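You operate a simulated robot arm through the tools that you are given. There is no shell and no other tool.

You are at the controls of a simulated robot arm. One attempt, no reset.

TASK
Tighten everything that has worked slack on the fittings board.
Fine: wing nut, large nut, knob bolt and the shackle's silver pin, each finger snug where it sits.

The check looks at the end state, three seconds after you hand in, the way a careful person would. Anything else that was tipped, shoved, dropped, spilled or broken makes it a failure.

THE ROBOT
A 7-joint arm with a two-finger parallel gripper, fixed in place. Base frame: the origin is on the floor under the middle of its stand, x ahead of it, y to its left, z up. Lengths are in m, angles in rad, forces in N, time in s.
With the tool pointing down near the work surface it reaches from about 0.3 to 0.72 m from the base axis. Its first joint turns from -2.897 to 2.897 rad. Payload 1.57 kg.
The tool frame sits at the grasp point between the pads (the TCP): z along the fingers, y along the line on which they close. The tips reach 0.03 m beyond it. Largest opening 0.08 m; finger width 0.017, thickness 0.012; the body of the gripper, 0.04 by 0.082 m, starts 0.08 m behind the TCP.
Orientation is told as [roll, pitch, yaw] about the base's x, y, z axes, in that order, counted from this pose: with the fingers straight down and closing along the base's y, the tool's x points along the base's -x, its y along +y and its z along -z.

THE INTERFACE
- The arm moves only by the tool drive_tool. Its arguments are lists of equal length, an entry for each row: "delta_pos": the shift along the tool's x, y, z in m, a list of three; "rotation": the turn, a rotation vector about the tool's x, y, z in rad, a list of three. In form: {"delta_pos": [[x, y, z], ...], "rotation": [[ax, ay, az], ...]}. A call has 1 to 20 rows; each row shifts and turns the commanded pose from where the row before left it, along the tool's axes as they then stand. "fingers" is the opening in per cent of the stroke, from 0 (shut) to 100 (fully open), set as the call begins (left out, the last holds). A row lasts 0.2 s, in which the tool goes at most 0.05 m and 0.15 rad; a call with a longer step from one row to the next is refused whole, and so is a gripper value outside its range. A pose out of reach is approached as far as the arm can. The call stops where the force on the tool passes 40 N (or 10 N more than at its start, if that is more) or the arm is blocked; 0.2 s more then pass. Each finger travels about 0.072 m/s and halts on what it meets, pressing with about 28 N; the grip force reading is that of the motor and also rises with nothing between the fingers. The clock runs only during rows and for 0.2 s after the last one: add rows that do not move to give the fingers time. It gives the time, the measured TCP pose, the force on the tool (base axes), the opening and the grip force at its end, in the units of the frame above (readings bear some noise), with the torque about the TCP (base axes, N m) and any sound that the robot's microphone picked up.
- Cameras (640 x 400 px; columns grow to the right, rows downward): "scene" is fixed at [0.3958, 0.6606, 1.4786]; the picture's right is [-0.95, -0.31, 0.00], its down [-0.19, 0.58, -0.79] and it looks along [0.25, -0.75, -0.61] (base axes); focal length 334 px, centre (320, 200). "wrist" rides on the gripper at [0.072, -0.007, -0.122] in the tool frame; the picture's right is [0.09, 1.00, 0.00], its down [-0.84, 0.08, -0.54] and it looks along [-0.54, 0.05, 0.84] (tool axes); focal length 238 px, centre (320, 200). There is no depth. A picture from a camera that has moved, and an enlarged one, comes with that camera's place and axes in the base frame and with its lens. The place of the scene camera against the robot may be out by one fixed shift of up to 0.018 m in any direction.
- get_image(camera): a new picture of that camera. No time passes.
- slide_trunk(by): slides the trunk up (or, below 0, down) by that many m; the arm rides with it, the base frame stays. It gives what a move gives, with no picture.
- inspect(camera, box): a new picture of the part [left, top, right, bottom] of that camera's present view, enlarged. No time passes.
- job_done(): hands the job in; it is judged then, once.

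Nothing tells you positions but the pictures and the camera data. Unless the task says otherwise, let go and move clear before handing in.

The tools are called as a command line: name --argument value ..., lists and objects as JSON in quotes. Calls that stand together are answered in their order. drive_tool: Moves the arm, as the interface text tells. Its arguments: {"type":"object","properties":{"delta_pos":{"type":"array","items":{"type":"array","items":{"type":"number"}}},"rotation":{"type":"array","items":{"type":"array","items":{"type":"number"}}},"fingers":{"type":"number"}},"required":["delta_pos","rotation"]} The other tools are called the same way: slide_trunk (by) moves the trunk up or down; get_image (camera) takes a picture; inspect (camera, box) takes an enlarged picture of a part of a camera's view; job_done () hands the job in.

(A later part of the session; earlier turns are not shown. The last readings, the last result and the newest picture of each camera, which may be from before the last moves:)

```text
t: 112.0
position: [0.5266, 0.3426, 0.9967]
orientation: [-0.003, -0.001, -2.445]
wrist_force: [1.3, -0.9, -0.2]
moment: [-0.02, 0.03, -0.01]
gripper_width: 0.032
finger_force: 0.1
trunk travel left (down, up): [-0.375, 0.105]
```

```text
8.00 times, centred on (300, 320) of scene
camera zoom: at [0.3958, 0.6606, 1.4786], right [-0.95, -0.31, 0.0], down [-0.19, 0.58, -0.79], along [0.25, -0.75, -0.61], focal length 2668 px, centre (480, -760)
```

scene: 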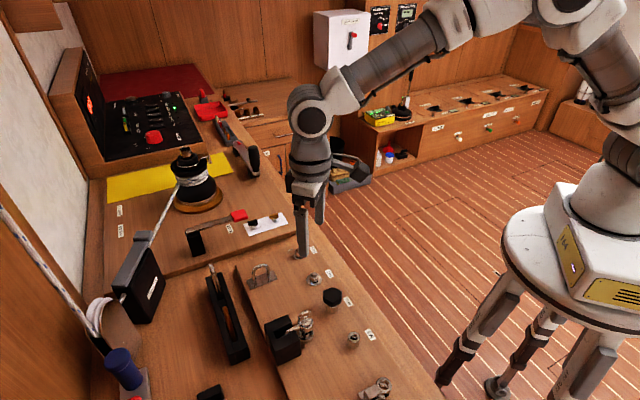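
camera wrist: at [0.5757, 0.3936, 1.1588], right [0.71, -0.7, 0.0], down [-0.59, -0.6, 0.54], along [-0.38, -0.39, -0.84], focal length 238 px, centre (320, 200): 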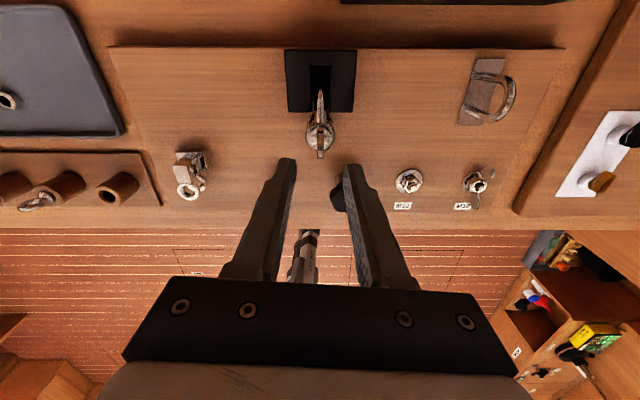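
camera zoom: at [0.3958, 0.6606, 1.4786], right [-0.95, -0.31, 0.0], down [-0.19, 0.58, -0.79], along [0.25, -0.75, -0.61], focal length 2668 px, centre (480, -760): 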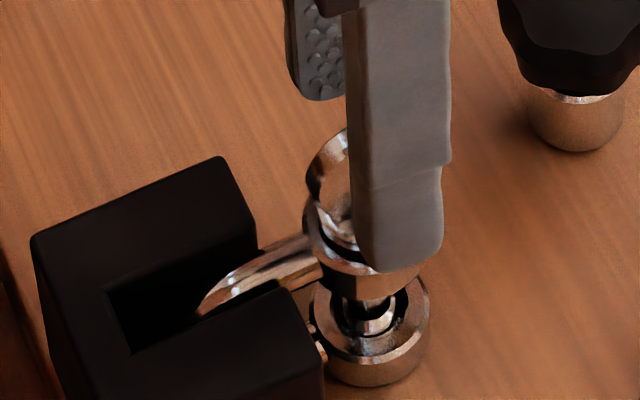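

Aligned. Lowering the last bit and closing on the paddle.

drive_tool --delta_pos '[[0, 0, 0.01], [0, 0, 0.002], [0, 0, 0]]' --rotation '[[0, 0, 0], [0, 0, 0], [0, 0, 0]]'

drive_tool --delta_pos '[[0, 0, 0], [0, 0, 0], [0, 0, 0]]' --rotation '[[0, 0, 0], [0, 0, 0], [0, 0, 0]]' --fingers 0

inspect --camera "wrist" --box '[240, 110, 400, 210]'

inspect --camera "scene" --box '[260, 295, 340, 345]'

```text
t: 112.8
position: [0.5271, 0.344, 0.9847]
orientation: [0.001, -0.001, -2.446]
wrist_force: [0.7, 0.0, -0.4]
moment: [0.01, 0.0, -0.01]
gripper_width: 0.0321
finger_force: 0.0
trunk travel left (down, up): [-0.375, 0.105]
```

```text
t: 113.6
position: [0.5258, 0.3412, 0.9842]
orientation: [0.001, 0.001, -2.446]
wrist_force: [0.0, 0.4, 0.5]
moment: [0.0, 0.0, 0.03]
gripper_width: 0.0052
finger_force: 25.5
trunk travel left (down, up): [-0.375, 0.105]
```

```text
4.00 times, centred on (320, 160) of wrist
camera zoom: at [0.5775, 0.3947, 1.1057], right [0.71, -0.71, 0.0], down [-0.59, -0.6, 0.54], along [-0.38, -0.38, -0.84], focal length 953 px, centre (320, 360)
```

zoom: 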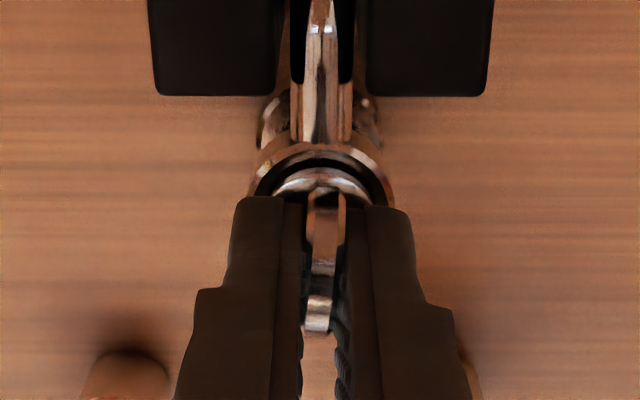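

```text
8.00 times, centred on (300, 320) of scene
camera zoom: at [0.3958, 0.6606, 1.4786], right [-0.95, -0.31, 0.0], down [-0.19, 0.58, -0.79], along [0.25, -0.75, -0.61], focal length 2668 px, centre (480, -760)
```

zoom: 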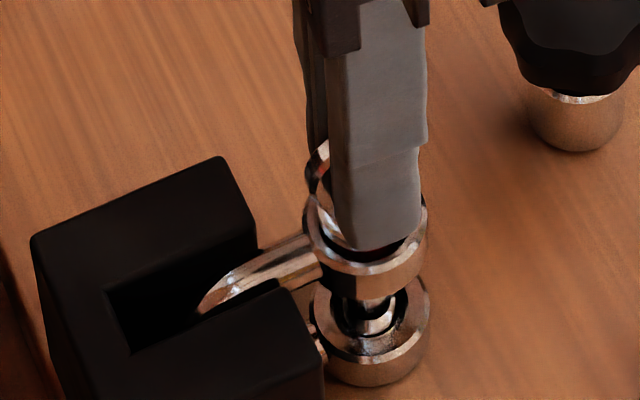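

Gripped the paddle (5.2 mm). Turning clockwise, starting gently.

drive_tool --delta_pos '[[0, 0, 3e-05], [0, 0, 3e-05], [0, 0, 3e-05], [0, 0, 3e-05], [0, 0, 3e-05], [0, 0, 3e-05]]' --rotation '[[0, 0, 0.1], [0, 0, 0.1], [0, 0, 0.1], [0, 0, 0.1], [0, 0, 0.1], [0, 0, 0.1]]'

inspect --camera "wrist" --box '[240, 110, 400, 210]'

```text
t: 115.0
position: [0.5262, 0.3425, 0.9842]
orientation: [-0.001, 0.002, -3.046]
wrist_force: [-3.7, -0.5, 10.5]
moment: [-0.04, 0.29, 0.02]
gripper_width: 0.0052
finger_force: 25.5
trunk travel left (down, up): [-0.375, 0.105]
```

```text
4.00 times, centred on (320, 160) of wrist
camera zoom: at [0.5972, 0.357, 1.1056], right [0.19, -0.98, 0.0], down [-0.83, -0.16, 0.54], along [-0.53, -0.1, -0.84], focal length 953 px, centre (320, 360)
```

zoom: 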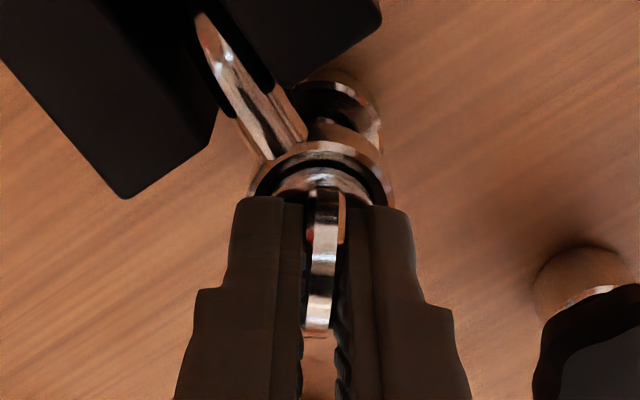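

Turning with it; relieving a little vertical load and continuing.

drive_tool --delta_pos '[[0, 0, -0.001], [0, 0, 3e-05], [0, 0, 3e-05], [0, 0, 3e-05], [0, 0, 3e-05], [0, 0, 3e-05], [0, 0, 3e-05], [0, 0, 3e-05], [0, 0, 3e-05], [0, 0, 3e-05]]' --rotation '[[0, 0, 0.14], [0, 0, 0.14], [0, 0, 0.14], [0, 0, 0.14], [0, 0, 0.14], [0, 0, 0.14], [0, 0, 0.14], [0, 0, 0.14], [0, 0, 0.14], [0, 0, 0.14]]'

inspect --camera "wrist" --box '[240, 110, 400, 210]'

inspect --camera "scene" --box '[280, 305, 320, 345]'

```text
t: 117.2
position: [0.5264, 0.3432, 0.984]
orientation: [0.0, 0.002, 1.835]
wrist_force: [-0.2, -0.5, -1.2]
moment: [-0.04, 0.02, 0.02]
gripper_width: 0.0054
finger_force: 25.7
trunk travel left (down, up): [-0.375, 0.105]
```

```text
4.00 times, centred on (320, 160) of wrist
camera zoom: at [0.5519, 0.2759, 1.1055], right [-0.94, -0.35, 0.0], down [-0.29, 0.79, 0.54], along [-0.19, 0.51, -0.84], focal length 953 px, centre (320, 360)
```

zoom: 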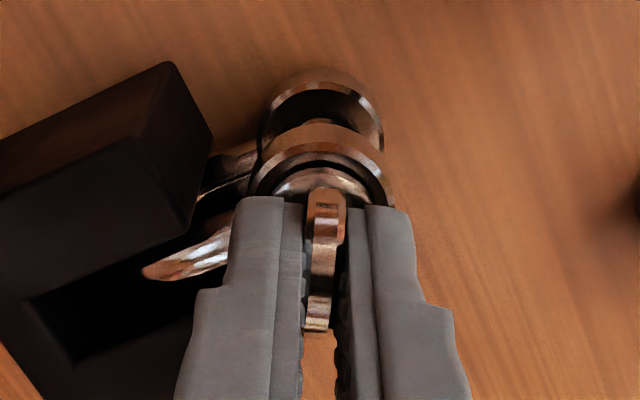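

```text
10.00 times, centred on (300, 325) of scene
camera zoom: at [0.3958, 0.6606, 1.4786], right [-0.95, -0.31, 0.0], down [-0.19, 0.58, -0.79], along [0.25, -0.75, -0.61], focal length 3335 px, centre (520, -1050)
```

zoom: 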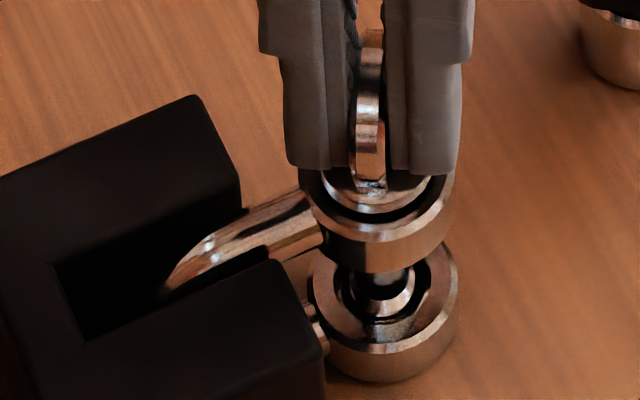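

Smooth, forces near zero. Continuing clockwise.

drive_tool --delta_pos '[[0, 0, 4e-05], [0, 0, 4e-05], [0, 0, 4e-05], [0, 0, 4e-05], [0, 0, 4e-05], [0, 0, 4e-05], [0, 0, 4e-05], [0, 0, 4e-05], [0, 0, 4e-05], [0, 0, 4e-05]]' --rotation '[[0, 0, 0.14], [0, 0, 0.14], [0, 0, 0.14], [0, 0, 0.14], [0, 0, 0.14], [0, 0, 0.14], [0, 0, 0.14], [0, 0, 0.14], [0, 0, 0.14], [0, 0, 0.14]]'

inspect --camera "wrist" --box '[240, 110, 400, 210]'

```text
t: 119.4
position: [0.5255, 0.3434, 0.9852]
orientation: [-0.002, -0.002, 0.436]
wrist_force: [-0.2, 0.6, -1.6]
moment: [-0.04, 0.01, -0.01]
gripper_width: 0.0054
finger_force: 25.5
trunk travel left (down, up): [-0.375, 0.105]
```

```text
4.00 times, centred on (320, 160) of wrist
camera zoom: at [0.4641, 0.3082, 1.106], right [-0.5, 0.86, 0.0], down [0.73, 0.42, 0.54], along [0.47, 0.27, -0.84], focal length 953 px, centre (320, 360)
```

zoom: 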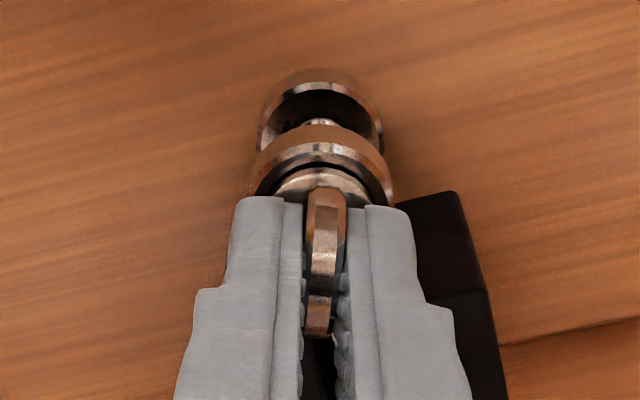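

drive_tool --delta_pos '[[0, 0, 5e-05], [0, 0, 5e-05], [0, 0, 5e-05], [0, 0, 5e-05], [0, 0, 5e-05], [0, 0, 5e-05], [0, 0, 5e-05], [0, 0, 5e-05], [0, 0, 5e-05], [0, 0, 5e-05], [0, 0, 5e-05], [0, 0, 5e-05]]' --rotation '[[0, 0, 0.14], [0, 0, 0.14], [0, 0, 0.14], [0, 0, 0.14], [0, 0, 0.14], [0, 0, 0.14], [0, 0, 0.14], [0, 0, 0.14], [0, 0, 0.14], [0, 0, 0.14], [0, 0, 0.14], [0, 0, 0.14]]'

inspect --camera "wrist" --box '[240, 110, 400, 210]'

inspect --camera "scene" --box '[280, 305, 320, 345]'

```text
t: 122.0
position: [0.5272, 0.3443, 0.9832]
orientation: [-0.002, -0.003, -1.243]
wrist_force: [-0.5, 1.0, -1.1]
moment: [-0.04, 0.01, 0.01]
gripper_width: 0.0053
finger_force: 25.6
trunk travel left (down, up): [-0.375, 0.105]
```

```text
4.00 times, centred on (320, 160) of wrist
camera zoom: at [0.497, 0.4102, 1.1049], right [0.91, 0.41, 0.0], down [0.34, -0.77, 0.54], along [0.22, -0.5, -0.84], focal length 953 px, centre (320, 360)
```

zoom: 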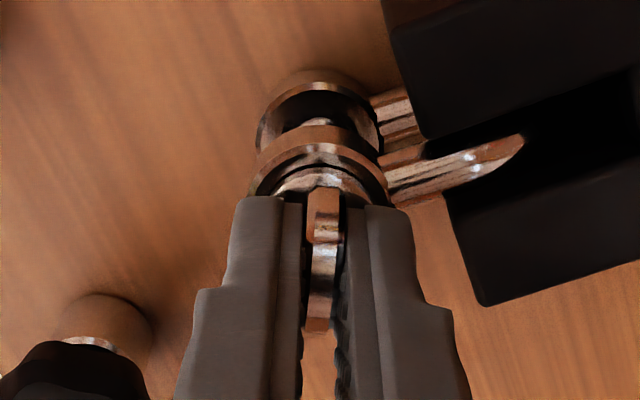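

```text
10.00 times, centred on (300, 325) of scene
camera zoom: at [0.3958, 0.6606, 1.4786], right [-0.95, -0.31, 0.0], down [-0.19, 0.58, -0.79], along [0.25, -0.75, -0.61], focal length 3335 px, centre (520, -1050)
```

zoom: 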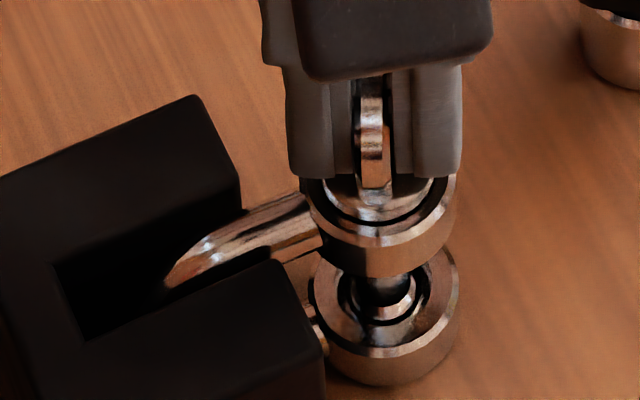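

The gap under the pin head is narrowing. Opening, winding back half a turn, and regripping.

drive_tool --delta_pos '[[0, 0, 0], [0, 0, 0], [0, 0, 0], [0, 0, 0], [0, 0, 0], [0, 0, 0], [0, 0, 0], [0, 0, 0], [0, 0, 0], [0, 0, 0], [0, 0, 0], [0, 0, 0], [0, 0, 0], [0, 0, 0], [0, 0, 0], [0, 0, 0], [0, 0, 0], [0, 0, 0], [0, 0, 0], [0, 0, 0]]' --rotation '[[0, 0, 0], [0, 0, 0], [0, 0, -0.149], [0, 0, -0.149], [0, 0, -0.149], [0, 0, -0.149], [0, 0, -0.149], [0, 0, -0.149], [0, 0, -0.149], [0, 0, -0.149], [0, 0, -0.149], [0, 0, -0.149], [0, 0, -0.149], [0, 0, -0.149], [0, 0, -0.149], [0, 0, -0.149], [0, 0, -0.149], [0, 0, -0.149], [0, 0, -0.149], [0, 0, -0.149]]' --fingers 60

drive_tool --delta_pos '[[0, 0, 0], [0, 0, 0], [0, 0, 0], [0, 0, 0], [0, 0, 0], [0, 0, 0]]' --rotation '[[0, 0, -0.1149], [0, 0, -0.1149], [0, 0, -0.1149], [0, 0, -0.1149], [0, 0, 0], [0, 0, 0]]'

inspect --camera "wrist" --box '[240, 110, 400, 210]'

inspect --camera "scene" --box '[280, 305, 320, 345]'

```text
t: 126.2
position: [0.5265, 0.3437, 0.9826]
orientation: [-0.001, 0.002, 1.443]
wrist_force: [-0.3, -0.2, -0.9]
moment: [0.01, 0.0, 0.01]
gripper_width: 0.0482
finger_force: 0.1
trunk travel left (down, up): [-0.375, 0.105]
```

```text
t: 127.6
position: [0.5265, 0.3432, 0.9825]
orientation: [-0.001, 0.0, 1.901]
wrist_force: [0.4, 0.3, -0.3]
moment: [-0.03, 0.0, 0.03]
gripper_width: 0.0479
finger_force: 0.0
trunk travel left (down, up): [-0.375, 0.105]
```

```text
4.00 times, centred on (320, 160) of wrist
camera zoom: at [0.5561, 0.2784, 1.1044], right [-0.91, -0.41, 0.0], down [-0.34, 0.77, 0.54], along [-0.22, 0.49, -0.84], focal length 953 px, centre (320, 360)
```

zoom: 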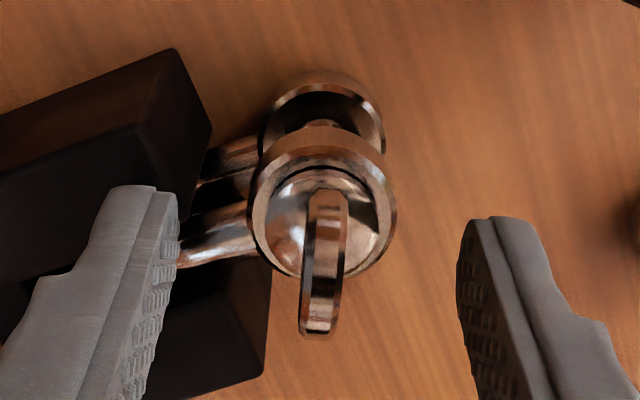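

```text
10.00 times, centred on (300, 325) of scene
camera zoom: at [0.3958, 0.6606, 1.4786], right [-0.95, -0.31, 0.0], down [-0.19, 0.58, -0.79], along [0.25, -0.75, -0.61], focal length 3335 px, centre (520, -1050)
```

zoom: 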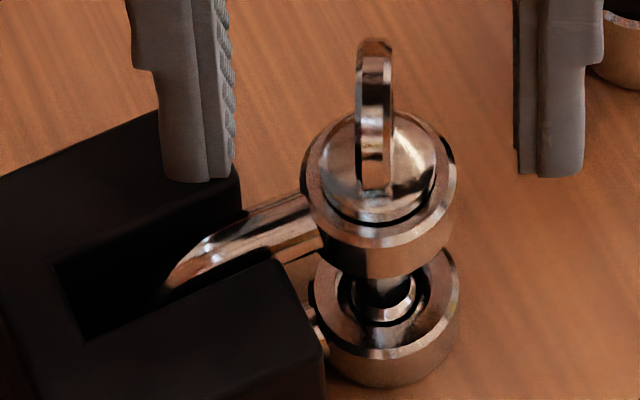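

The head is now close to the eye. Regripping and turning on in short stages.

drive_tool --delta_pos '[[0, 0, 0], [0, 0, 0], [0, 0, 0], [0, 0, 0], [0, 0, 5e-05], [0, 0, 5e-05], [0, 0, 5e-05], [0, 0, 5e-05], [0, 0, 5e-05], [0, 0, 5e-05]]' --rotation '[[0, 0, 0], [0, 0, 0], [0, 0, 0], [0, 0, 0], [0, 0, 0.12], [0, 0, 0.12], [0, 0, 0.12], [0, 0, 0.12], [0, 0, 0.12], [0, 0, 0.12]]' --fingers 0

inspect --camera "wrist" --box '[240, 110, 400, 210]'

```text
t: 129.8
position: [0.5257, 0.3439, 0.9846]
orientation: [-0.001, 0.0, 1.177]
wrist_force: [0.5, -0.5, -2.3]
moment: [-0.04, 0.0, 0.0]
gripper_width: 0.0054
finger_force: 25.4
trunk travel left (down, up): [-0.375, 0.105]
```

```text
4.00 times, centred on (320, 160) of wrist
camera zoom: at [0.5047, 0.2752, 1.1048], right [-0.96, 0.3, 0.0], down [0.25, 0.8, 0.54], along [0.16, 0.52, -0.84], focal length 953 px, centre (320, 360)
```

zoom: 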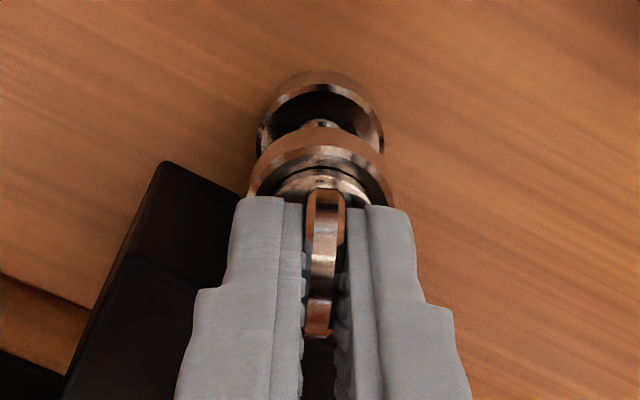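

Still turning freely. Continuing in stages.

drive_tool --delta_pos '[[0, 0, 5e-05], [0, 0, 5e-05], [0, 0, 5e-05], [0, 0, 5e-05], [0, 0, 5e-05], [0, 0, 5e-05]]' --rotation '[[0, 0, 0.12], [0, 0, 0.12], [0, 0, 0.12], [0, 0, 0.12], [0, 0, 0.12], [0, 0, 0.12]]'

drive_tool --delta_pos '[[0, 0, 5e-05], [0, 0, 5e-05], [0, 0, 5e-05], [0, 0, 5e-05], [0, 0, 5e-05]]' --rotation '[[0, 0, 0.12], [0, 0, 0.12], [0, 0, 0.12], [0, 0, 0.12], [0, 0, 0.12]]'

inspect --camera "wrist" --box '[240, 110, 400, 210]'

```text
t: 131.2
position: [0.5267, 0.3426, 0.9822]
orientation: [0.0, -0.001, 0.457]
wrist_force: [-1.3, -0.1, 0.7]
moment: [-0.06, 0.09, 0.01]
gripper_width: 0.0052
finger_force: 26.0
trunk travel left (down, up): [-0.375, 0.105]
```

```text
t: 132.4
position: [0.5263, 0.3437, 0.9821]
orientation: [0.001, -0.002, -0.144]
wrist_force: [1.8, -0.4, 2.3]
moment: [-0.04, -0.05, 0.01]
gripper_width: 0.0055
finger_force: 25.4
trunk travel left (down, up): [-0.375, 0.105]
```

```text
4.00 times, centred on (320, 160) of wrist
camera zoom: at [0.4538, 0.3479, 1.1037], right [0.05, 1.0, 0.0], down [0.84, -0.04, 0.54], along [0.54, -0.03, -0.84], focal length 953 px, centre (320, 360)
```

zoom: 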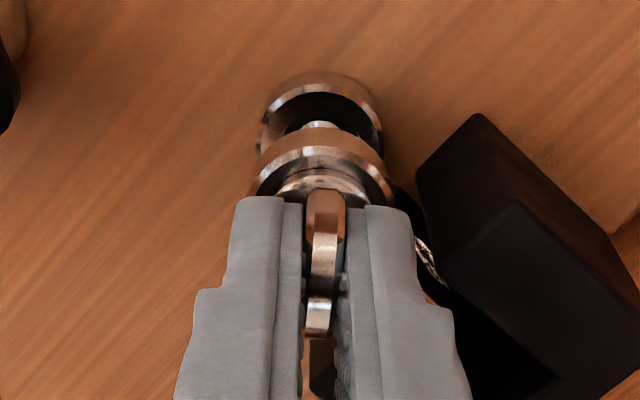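

drive_tool --delta_pos '[[0, 0, 5e-05], [0, 0, 5e-05], [0, 0, 5e-05], [0, 0, 5e-05], [0, 0, 5e-05]]' --rotation '[[0, 0, 0.12], [0, 0, 0.12], [0, 0, 0.12], [0, 0, 0.12], [0, 0, 0.12]]'

drive_tool --delta_pos '[[0, 0, 5e-05], [0, 0, 5e-05], [0, 0, 5e-05], [0, 0, 5e-05], [0, 0, 5e-05]]' --rotation '[[0, 0, 0.12], [0, 0, 0.12], [0, 0, 0.12], [0, 0, 0.12], [0, 0, 0.12]]'

inspect --camera "wrist" --box '[240, 110, 400, 210]'

inspect --camera "scene" --box '[280, 305, 320, 345]'

```text
t: 133.6
position: [0.5249, 0.3467, 0.9814]
orientation: [0.0, 0.002, -0.743]
wrist_force: [-6.0, 7.9, 6.1]
moment: [0.34, 0.42, 0.51]
gripper_width: 0.007
finger_force: 26.6
trunk travel left (down, up): [-0.375, 0.105]
```

```text
t: 134.8
position: [0.5274, 0.3406, 0.9819]
orientation: [0.0, -0.006, -1.345]
wrist_force: [0.6, -3.9, 4.4]
moment: [-0.47, -0.3, 0.37]
gripper_width: 0.0132
finger_force: 28.1
trunk travel left (down, up): [-0.375, 0.105]
```

```text
4.00 times, centred on (320, 160) of wrist
camera zoom: at [0.5047, 0.4102, 1.1018], right [0.95, 0.31, 0.0], down [0.26, -0.8, 0.55], along [0.17, -0.52, -0.84], focal length 953 px, centre (320, 360)
```

zoom: 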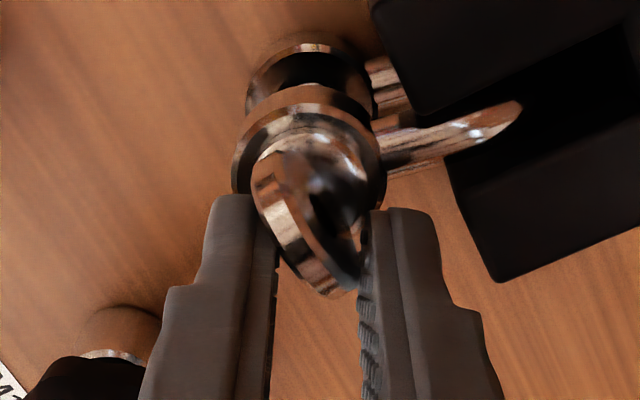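

```text
10.00 times, centred on (300, 325) of scene
camera zoom: at [0.3958, 0.6606, 1.4786], right [-0.95, -0.31, 0.0], down [-0.19, 0.58, -0.79], along [0.25, -0.75, -0.61], focal length 3335 px, centre (520, -1050)
```

zoom: 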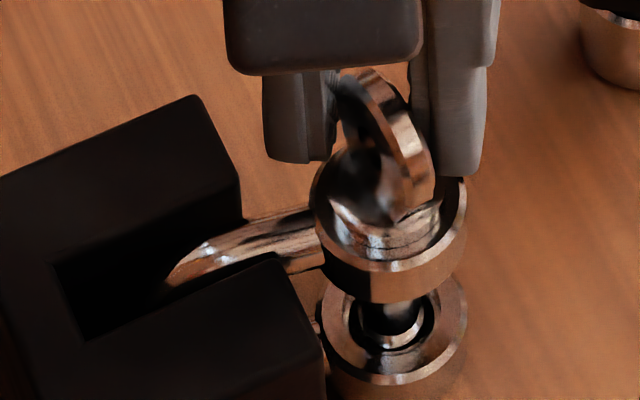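

The pin came up tight (0.51 N m) and the pads then slipped on the paddle. Opening now to relieve it and checking the shackle.

drive_tool --delta_pos '[[0, 0, 0], [0, 0, 0], [0, 0, 0], [0, 0, 0]]' --rotation '[[0, 0, 0], [0, 0, 0], [0, 0, 0], [0, 0, 0]]' --fingers 60

inspect --camera "wrist" --box '[240, 110, 400, 210]'

inspect --camera "scene" --box '[280, 305, 320, 345]'

```text
t: 135.8
position: [0.5261, 0.3424, 0.9799]
orientation: [0.0, 0.001, -1.343]
wrist_force: [0.2, 0.2, 0.5]
moment: [-0.01, 0.01, -0.01]
gripper_width: 0.0483
finger_force: 0.1
trunk travel left (down, up): [-0.375, 0.105]
```

```text
4.00 times, centred on (320, 160) of wrist
camera zoom: at [0.5037, 0.4125, 1.1022], right [0.95, 0.32, 0.0], down [0.27, -0.8, 0.54], along [0.17, -0.51, -0.84], focal length 953 px, centre (320, 360)
```

zoom: 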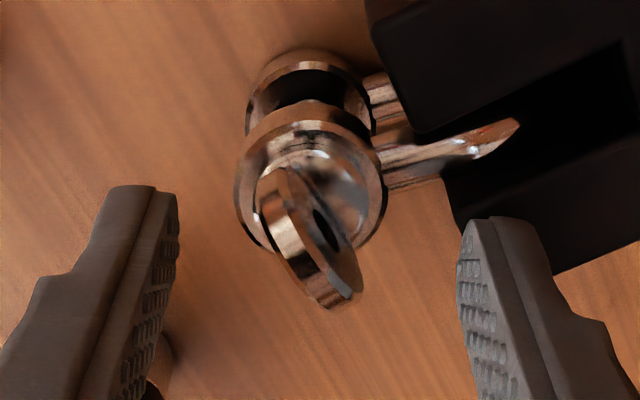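

```text
10.00 times, centred on (300, 325) of scene
camera zoom: at [0.3958, 0.6606, 1.4786], right [-0.95, -0.31, 0.0], down [-0.19, 0.58, -0.79], along [0.25, -0.75, -0.61], focal length 3335 px, centre (520, -1050)
```

zoom: 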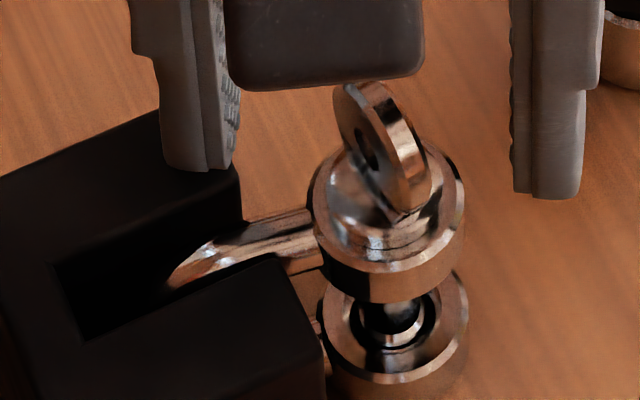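

The pin is down on the eye, but the shackle seems to have swung slightly in its slot. I'll lift and return to the earlier overhead view to compare.

drive_tool --delta_pos '[[0, 0, -0.03], [0, 0, -0.0275], [0, 0, 0], [0, 0, 0], [0, 0, 0], [0, 0, 0], [0, 0, 0], [0, 0, 0], [0, 0, 0], [0, 0, 0], [0, 0, 0], [0, 0, 0], [0, 0, 0], [0, 0, 0], [0, 0, 0], [0, 0, 0], [0, 0, 0], [0, 0, 0], [0, 0, 0], [0, 0, 0]]' --rotation '[[0, 0, 0], [0, 0, 0], [0, 0, -0.15], [0, 0, -0.15], [0, 0, -0.15], [0, 0, -0.15], [0, 0, -0.15], [0, 0, -0.15], [0, 0, -0.15], [0, 0, -0.15], [0, 0, -0.15], [0, 0, -0.15], [0, 0, -0.15], [0, 0, -0.15], [0, 0, -0.15], [0, 0, -0.15], [0, 0, -0.15], [0, 0, -0.15], [0, 0, -0.15], [0, 0, -0.15]]'

drive_tool --delta_pos '[[0, 0, 0], [0, 0, 0], [0, 0, 0], [0, 0, 0], [0, 0, 0], [0, 0, 0], [0, 0, 0], [0, 0, 0], [0, 0, 0], [0, 0, 0], [0, 0, 0], [0, 0, 0], [0, 0, 0], [0, 0, 0], [0, 0, 0], [0, 0, 0], [0, 0, 0], [0, 0, 0]]' --rotation '[[0, 0, -0.146], [0, 0, -0.146], [0, 0, -0.146], [0, 0, -0.146], [0, 0, -0.146], [0, 0, -0.146], [0, 0, -0.146], [0, 0, -0.146], [0, 0, -0.146], [0, 0, -0.146], [0, 0, -0.146], [0, 0, -0.146], [0, 0, -0.146], [0, 0, -0.146], [0, 0, -0.146], [0, 0, -0.146], [0, 0, -0.146], [0, 0, 0]]'

get_image --camera "wrist"

inspect --camera "wrist" --box '[240, 90, 400, 190]'

inspect --camera "scene" --box '[260, 295, 340, 345]'

```text
t: 140.0
position: [0.527, 0.3433, 1.039]
orientation: [0.001, 0.002, 1.36]
wrist_force: [0.1, 0.3, 0.6]
moment: [0.01, -0.04, 0.02]
gripper_width: 0.0482
finger_force: 0.0
trunk travel left (down, up): [-0.375, 0.105]
```

```text
t: 143.8
position: [0.5264, 0.3437, 1.0378]
orientation: [0.003, 0.0, -2.438]
wrist_force: [0.3, -0.5, -0.3]
moment: [0.0, 0.01, 0.02]
gripper_width: 0.048
finger_force: 0.1
trunk travel left (down, up): [-0.375, 0.105]
```

```text
taken
camera wrist: at [0.5769, 0.3956, 1.1593], right [0.71, -0.7, 0.0], down [-0.59, -0.6, 0.54], along [-0.38, -0.39, -0.84], focal length 238 px, centre (320, 200)
```

wrist: 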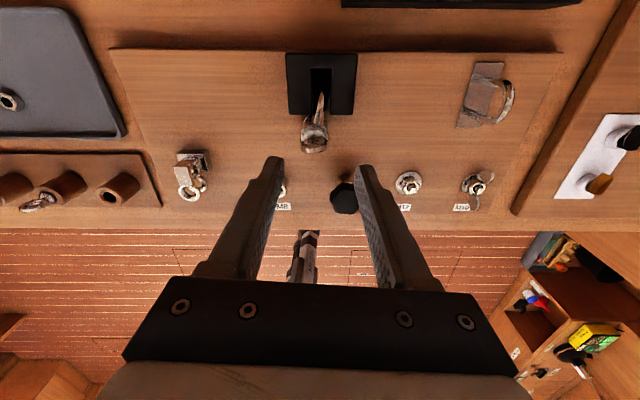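

```text
4.00 times, centred on (320, 140) of wrist
camera zoom: at [0.5769, 0.3956, 1.1593], right [0.71, -0.7, 0.0], down [-0.59, -0.6, 0.54], along [-0.38, -0.39, -0.84], focal length 953 px, centre (320, 440)
```

zoom: 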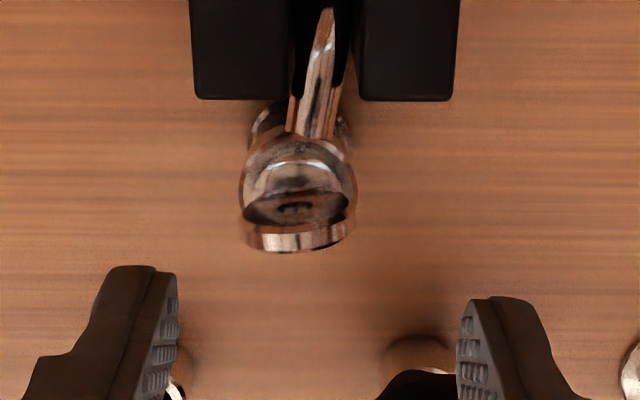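

```text
8.00 times, centred on (300, 320) of scene
camera zoom: at [0.3958, 0.6606, 1.4786], right [-0.95, -0.31, 0.0], down [-0.19, 0.58, -0.79], along [0.25, -0.75, -0.61], focal length 2668 px, centre (480, -760)
```

zoom: 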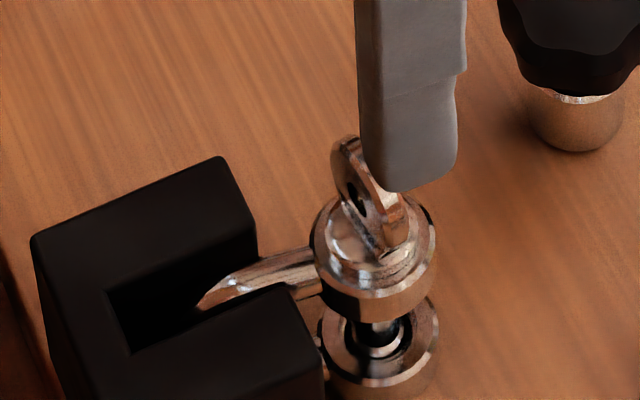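

The shackle swung about 5 mm sideways in its slot under the tightening torque. I'll straddle the eye with open fingers and close gently to re-centre it where it was.

drive_tool --delta_pos '[[0, 0.0007, 0.02], [0, 0, 0.018], [0, 0, 0.014], [0, 0, 0]]' --rotation '[[0, 0, 0], [0, 0, 0], [0, 0, 0], [0, 0, 0]]' --fingers 70

inspect --camera "wrist" --box '[220, 100, 420, 225]'

inspect --camera "scene" --box '[260, 295, 340, 345]'

```text
t: 144.8
position: [0.528, 0.3419, 0.985]
orientation: [0.001, -0.001, -2.442]
wrist_force: [1.6, 0.0, 0.5]
moment: [0.01, 0.0, 0.01]
gripper_width: 0.0562
finger_force: 0.1
trunk travel left (down, up): [-0.375, 0.105]
```

```text
3.20 times, centred on (320, 162) of wrist
camera zoom: at [0.5779, 0.3949, 1.1072], right [0.71, -0.7, 0.0], down [-0.59, -0.6, 0.54], along [-0.38, -0.39, -0.84], focal length 763 px, centre (320, 320)
```

zoom: 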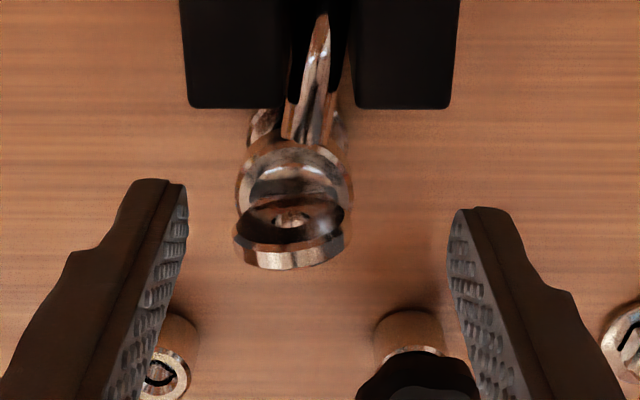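

```text
8.00 times, centred on (300, 320) of scene
camera zoom: at [0.3958, 0.6606, 1.4786], right [-0.95, -0.31, 0.0], down [-0.19, 0.58, -0.79], along [0.25, -0.75, -0.61], focal length 2668 px, centre (480, -760)
```

zoom: 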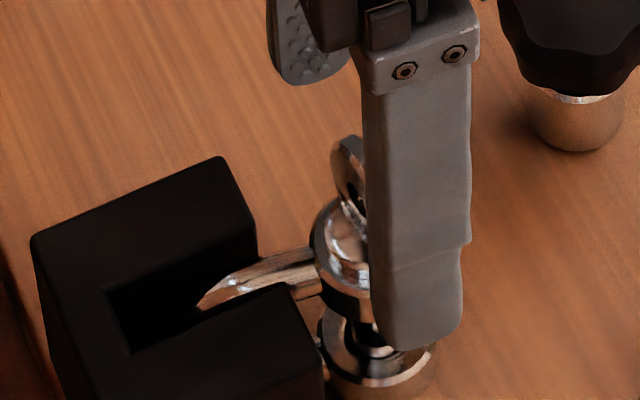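

drive_tool --delta_pos '[[0, 0, 0.01], [0, 0, 0.009], [0, 0, 0.003], [0, 0, 0]]' --rotation '[[0, 0, 0], [0, 0, 0], [0, 0, 0], [0, 0, 0]]'

inspect --camera "wrist" --box '[220, 100, 420, 225]'

inspect --camera "scene" --box '[260, 295, 340, 345]'

```text
t: 145.8
position: [0.5281, 0.3425, 0.9635]
orientation: [0.0, 0.0, -2.444]
wrist_force: [-0.3, 0.3, 0.7]
moment: [0.0, -0.01, 0.0]
gripper_width: 0.0559
finger_force: 0.2
trunk travel left (down, up): [-0.375, 0.105]
```

```text
3.20 times, centred on (320, 162) of wrist
camera zoom: at [0.5776, 0.3941, 1.0858], right [0.71, -0.7, 0.0], down [-0.59, -0.6, 0.54], along [-0.38, -0.39, -0.84], focal length 763 px, centre (320, 320)
```

zoom: 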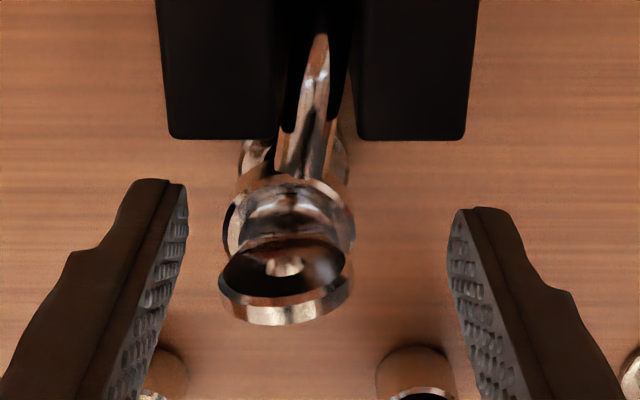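

```text
8.00 times, centred on (300, 320) of scene
camera zoom: at [0.3958, 0.6606, 1.4786], right [-0.95, -0.31, 0.0], down [-0.19, 0.58, -0.79], along [0.25, -0.75, -0.61], focal length 2668 px, centre (480, -760)
```

zoom: 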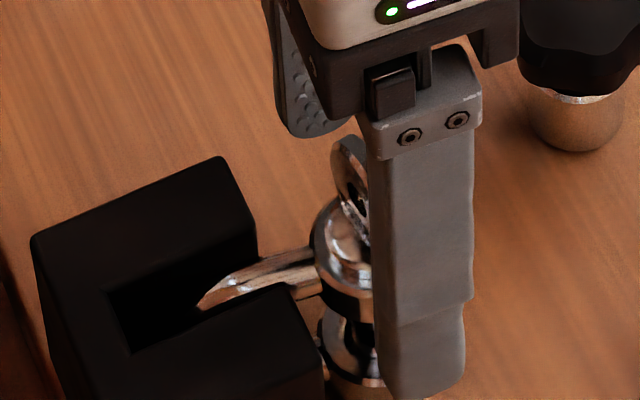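

Clear on both sides. Closing in steps to push the eye back to centre.

drive_tool --delta_pos '[[0, 0, 0], [0, 0, 0]]' --rotation '[[0, 0, 0], [0, 0, 0]]' --fingers 48

inspect --camera "wrist" --box '[220, 100, 420, 225]'

```text
t: 146.4
position: [0.5277, 0.3426, 0.9648]
orientation: [0.0, -0.001, -2.444]
wrist_force: [-0.3, 0.2, 0.4]
moment: [0.0, 0.0, -0.01]
gripper_width: 0.0386
finger_force: 0.1
trunk travel left (down, up): [-0.375, 0.105]
```

```text
3.20 times, centred on (320, 162) of wrist
camera zoom: at [0.5776, 0.3941, 1.0858], right [0.71, -0.7, 0.0], down [-0.59, -0.6, 0.54], along [-0.38, -0.39, -0.84], focal length 763 px, centre (320, 320)
```

zoom: 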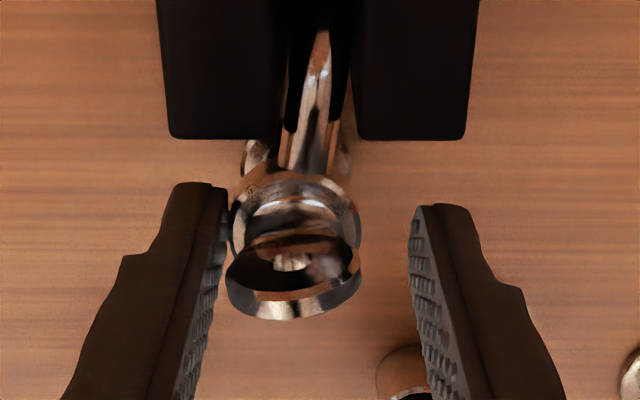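

It is moving back easily. Closing a bit more.

drive_tool --delta_pos '[[0, 0, 0], [0, 0, 0]]' --rotation '[[0, 0, 0], [0, 0, 0]]' --fingers 40

inspect --camera "wrist" --box '[220, 100, 420, 225]'

inspect --camera "scene" --box '[260, 295, 340, 345]'

```text
t: 147.0
position: [0.5267, 0.3423, 0.9645]
orientation: [0.0, 0.001, -2.445]
wrist_force: [0.0, 0.3, 0.5]
moment: [0.05, 0.04, -0.03]
gripper_width: 0.0321
finger_force: 0.2
trunk travel left (down, up): [-0.375, 0.105]
```

```text
3.20 times, centred on (320, 162) of wrist
camera zoom: at [0.5776, 0.3941, 1.0859], right [0.71, -0.7, 0.0], down [-0.59, -0.6, 0.54], along [-0.38, -0.39, -0.84], focal length 763 px, centre (320, 320)
```

zoom: 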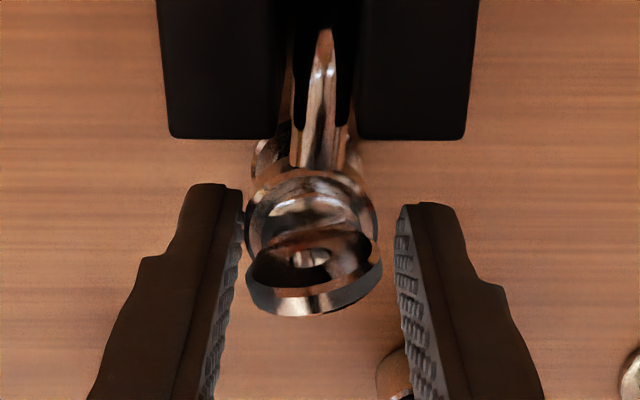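

```text
8.00 times, centred on (300, 320) of scene
camera zoom: at [0.3958, 0.6606, 1.4786], right [-0.95, -0.31, 0.0], down [-0.19, 0.58, -0.79], along [0.25, -0.75, -0.61], focal length 2668 px, centre (480, -760)
```

zoom: 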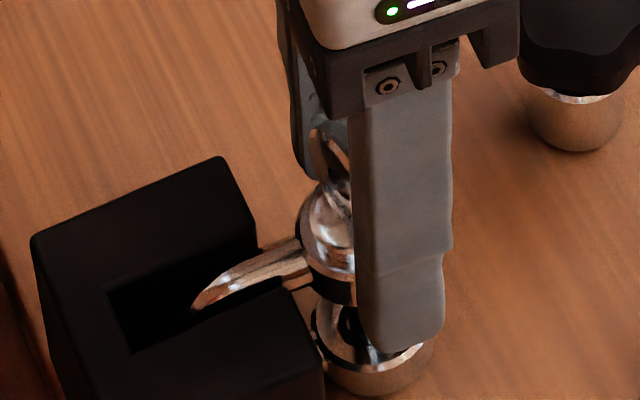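

drive_tool --delta_pos '[[0, 0, 0], [0, 0, 0]]' --rotation '[[0, 0, 0], [0, 0, 0]]' --fingers 36

inspect --camera "wrist" --box '[220, 100, 420, 225]'

```text
t: 147.6
position: [0.5264, 0.342, 0.9647]
orientation: [0.001, 0.0, -2.444]
wrist_force: [0.5, 1.1, 0.3]
moment: [0.02, 0.0, 0.0]
gripper_width: 0.0291
finger_force: 0.2
trunk travel left (down, up): [-0.375, 0.105]
```

```text
3.20 times, centred on (320, 162) of wrist
camera zoom: at [0.5776, 0.3941, 1.0858], right [0.71, -0.7, 0.0], down [-0.59, -0.6, 0.54], along [-0.38, -0.39, -0.84], focal length 763 px, centre (320, 320)
```

zoom: 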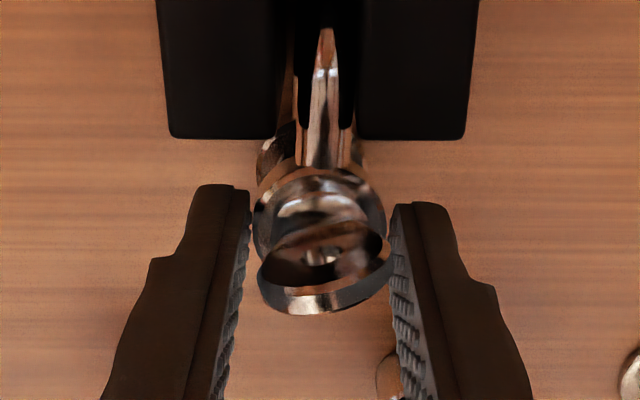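

The eye is centred in the slot again. Opening and lifting straight clear for a final inspection.

drive_tool --delta_pos '[[0, 0, 0], [0, 0, 0], [0, 0, -0.03], [0, 0, -0.04], [0, 0, -0.04], [0, 0, 0]]' --rotation '[[0, 0, 0], [0, 0, 0], [0, 0, 0], [0, 0, 0], [0, 0, 0], [0, 0, 0]]' --fingers 60

get_image --camera "wrist"

inspect --camera "scene" --box '[260, 295, 340, 345]'

inspect --camera "wrist" --box '[280, 100, 360, 150]'

inspect --camera "scene" --box '[284, 235, 348, 285]'

```text
t: 149.0
position: [0.5255, 0.3425, 1.0731]
orientation: [0.0, 0.001, -2.443]
wrist_force: [-0.4, -0.4, 0.1]
moment: [0.01, -0.05, 0.02]
gripper_width: 0.048
finger_force: 0.1
trunk travel left (down, up): [-0.375, 0.105]
```

```text
taken
camera wrist: at [0.5773, 0.3945, 1.1948], right [0.71, -0.7, 0.0], down [-0.59, -0.6, 0.54], along [-0.38, -0.39, -0.84], focal length 238 px, centre (320, 200)
```

wrist: 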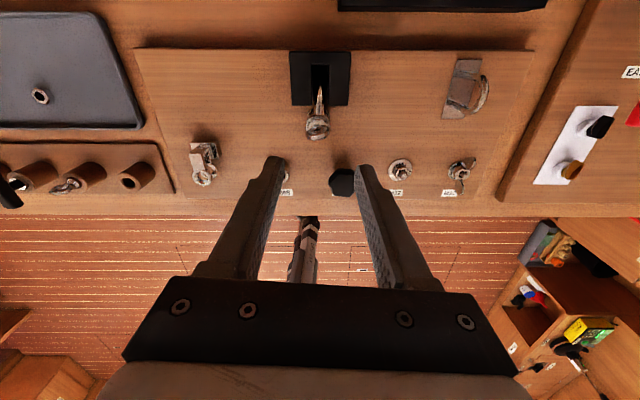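

```text
8.00 times, centred on (300, 320) of scene
camera zoom: at [0.3958, 0.6606, 1.4786], right [-0.95, -0.31, 0.0], down [-0.19, 0.58, -0.79], along [0.25, -0.75, -0.61], focal length 2668 px, centre (480, -760)
```

zoom: 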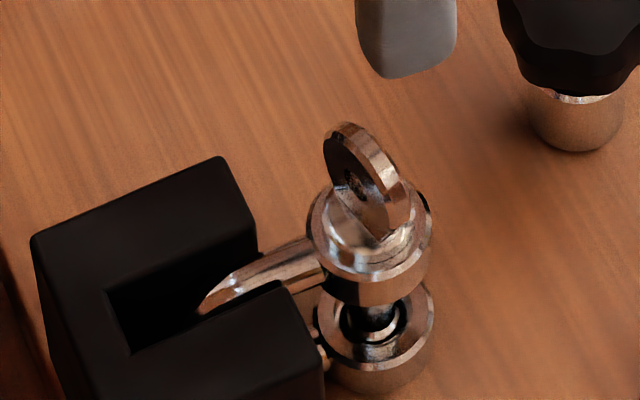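

```text
8.00 times, centred on (320, 125) of wrist
camera zoom: at [0.5773, 0.3945, 1.1948], right [0.71, -0.7, 0.0], down [-0.59, -0.6, 0.54], along [-0.38, -0.39, -0.84], focal length 1907 px, centre (320, 800)
```

zoom: 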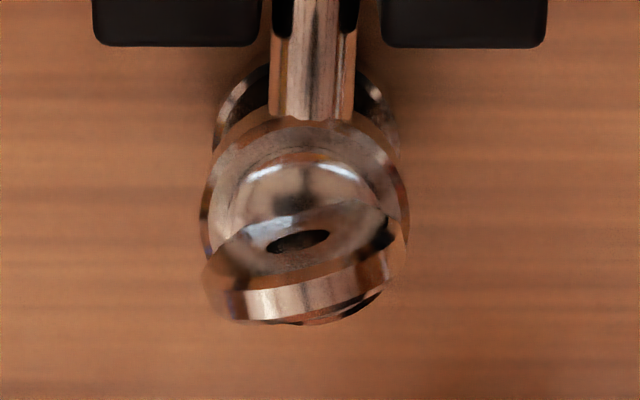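

```text
8.00 times, centred on (316, 260) of scene
camera zoom: at [0.3958, 0.6606, 1.4786], right [-0.95, -0.31, 0.0], down [-0.19, 0.58, -0.79], along [0.25, -0.75, -0.61], focal length 2668 px, centre (352, -280)
```

zoom: 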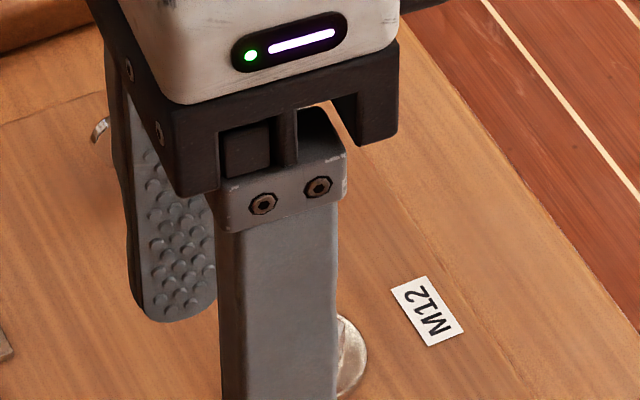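

The pin head sits flush on the eye and the shackle is straight in its slot. Moving the arm up and away for an unobstructed final look.

drive_tool --delta_pos '[[0, 0, -0.04], [0, 0, -0.04], [0, 0, -0.04], [-0.03, 0, -0.02], [-0.04, 0, 0], [-0.04, 0, 0], [-0.04, 0, 0], [-0.04, 0, 0], [0, 0, 0]]' --rotation '[[0, 0, 0], [0, 0, 0], [0, 0, 0], [0, 0, 0], [0, 0, 0], [0, 0, 0], [0, 0, 0], [0, 0, 0], [0, 0, 0]]'

get_image --camera "scene"

inspect --camera "scene" --box '[280, 235, 344, 275]'

inspect --camera "scene" --box '[300, 265, 364, 305]'

inspect --camera "scene" --box '[240, 300, 400, 400]'

```text
t: 151.0
position: [0.3817, 0.2202, 1.2136]
orientation: [0.0, 0.0, -2.443]
wrist_force: [-0.3, -0.1, 0.0]
moment: [0.01, -0.02, -0.03]
gripper_width: 0.0482
finger_force: 0.0
trunk travel left (down, up): [-0.375, 0.105]
```

```text
taken
```

scene: 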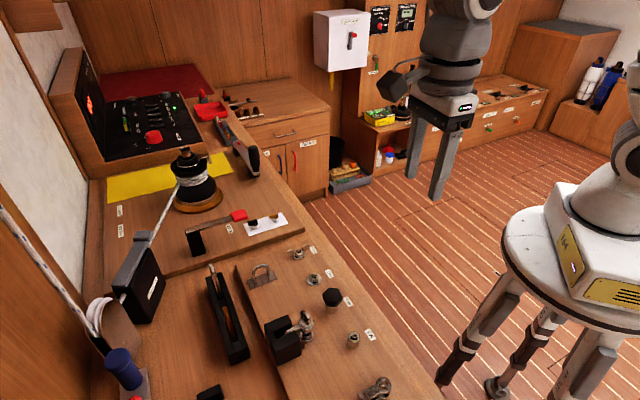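

```text
10.00 times, centred on (312, 255) of scene
camera zoom: at [0.3958, 0.6606, 1.4786], right [-0.95, -0.31, 0.0], down [-0.19, 0.58, -0.79], along [0.25, -0.75, -0.61], focal length 3335 px, centre (400, -350)
```

zoom: 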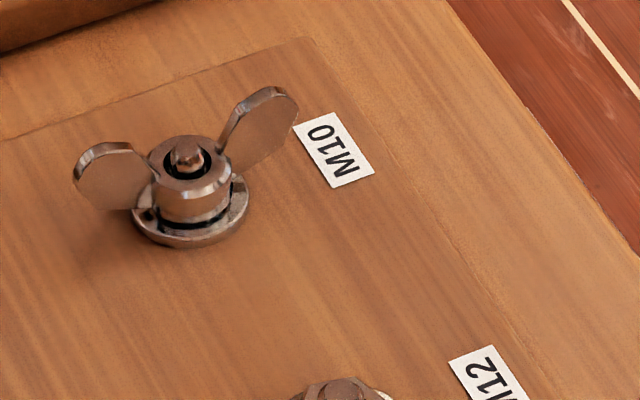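

```text
10.00 times, centred on (332, 285) of scene
camera zoom: at [0.3958, 0.6606, 1.4786], right [-0.95, -0.31, 0.0], down [-0.19, 0.58, -0.79], along [0.25, -0.75, -0.61], focal length 3335 px, centre (200, -650)
```

zoom: 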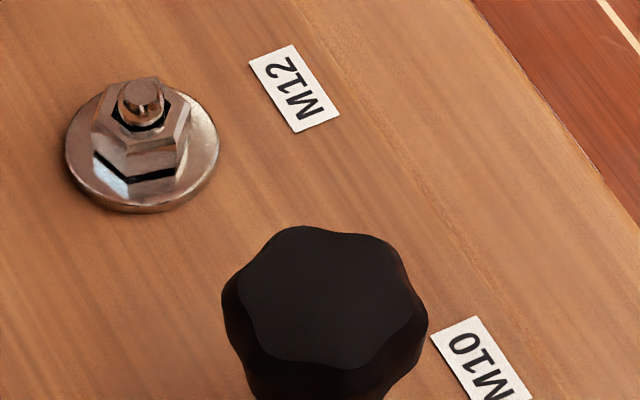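

```text
4.00 times, centred on (320, 350) of scene
camera zoom: at [0.3958, 0.6606, 1.4786], right [-0.95, -0.31, 0.0], down [-0.19, 0.58, -0.79], along [0.25, -0.75, -0.61], focal length 1334 px, centre (320, -400)
```

zoom: 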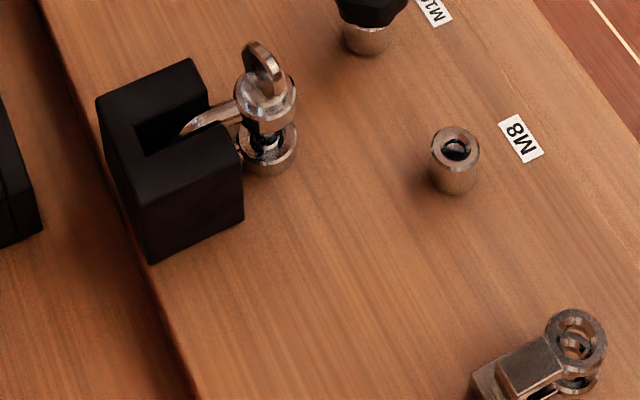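

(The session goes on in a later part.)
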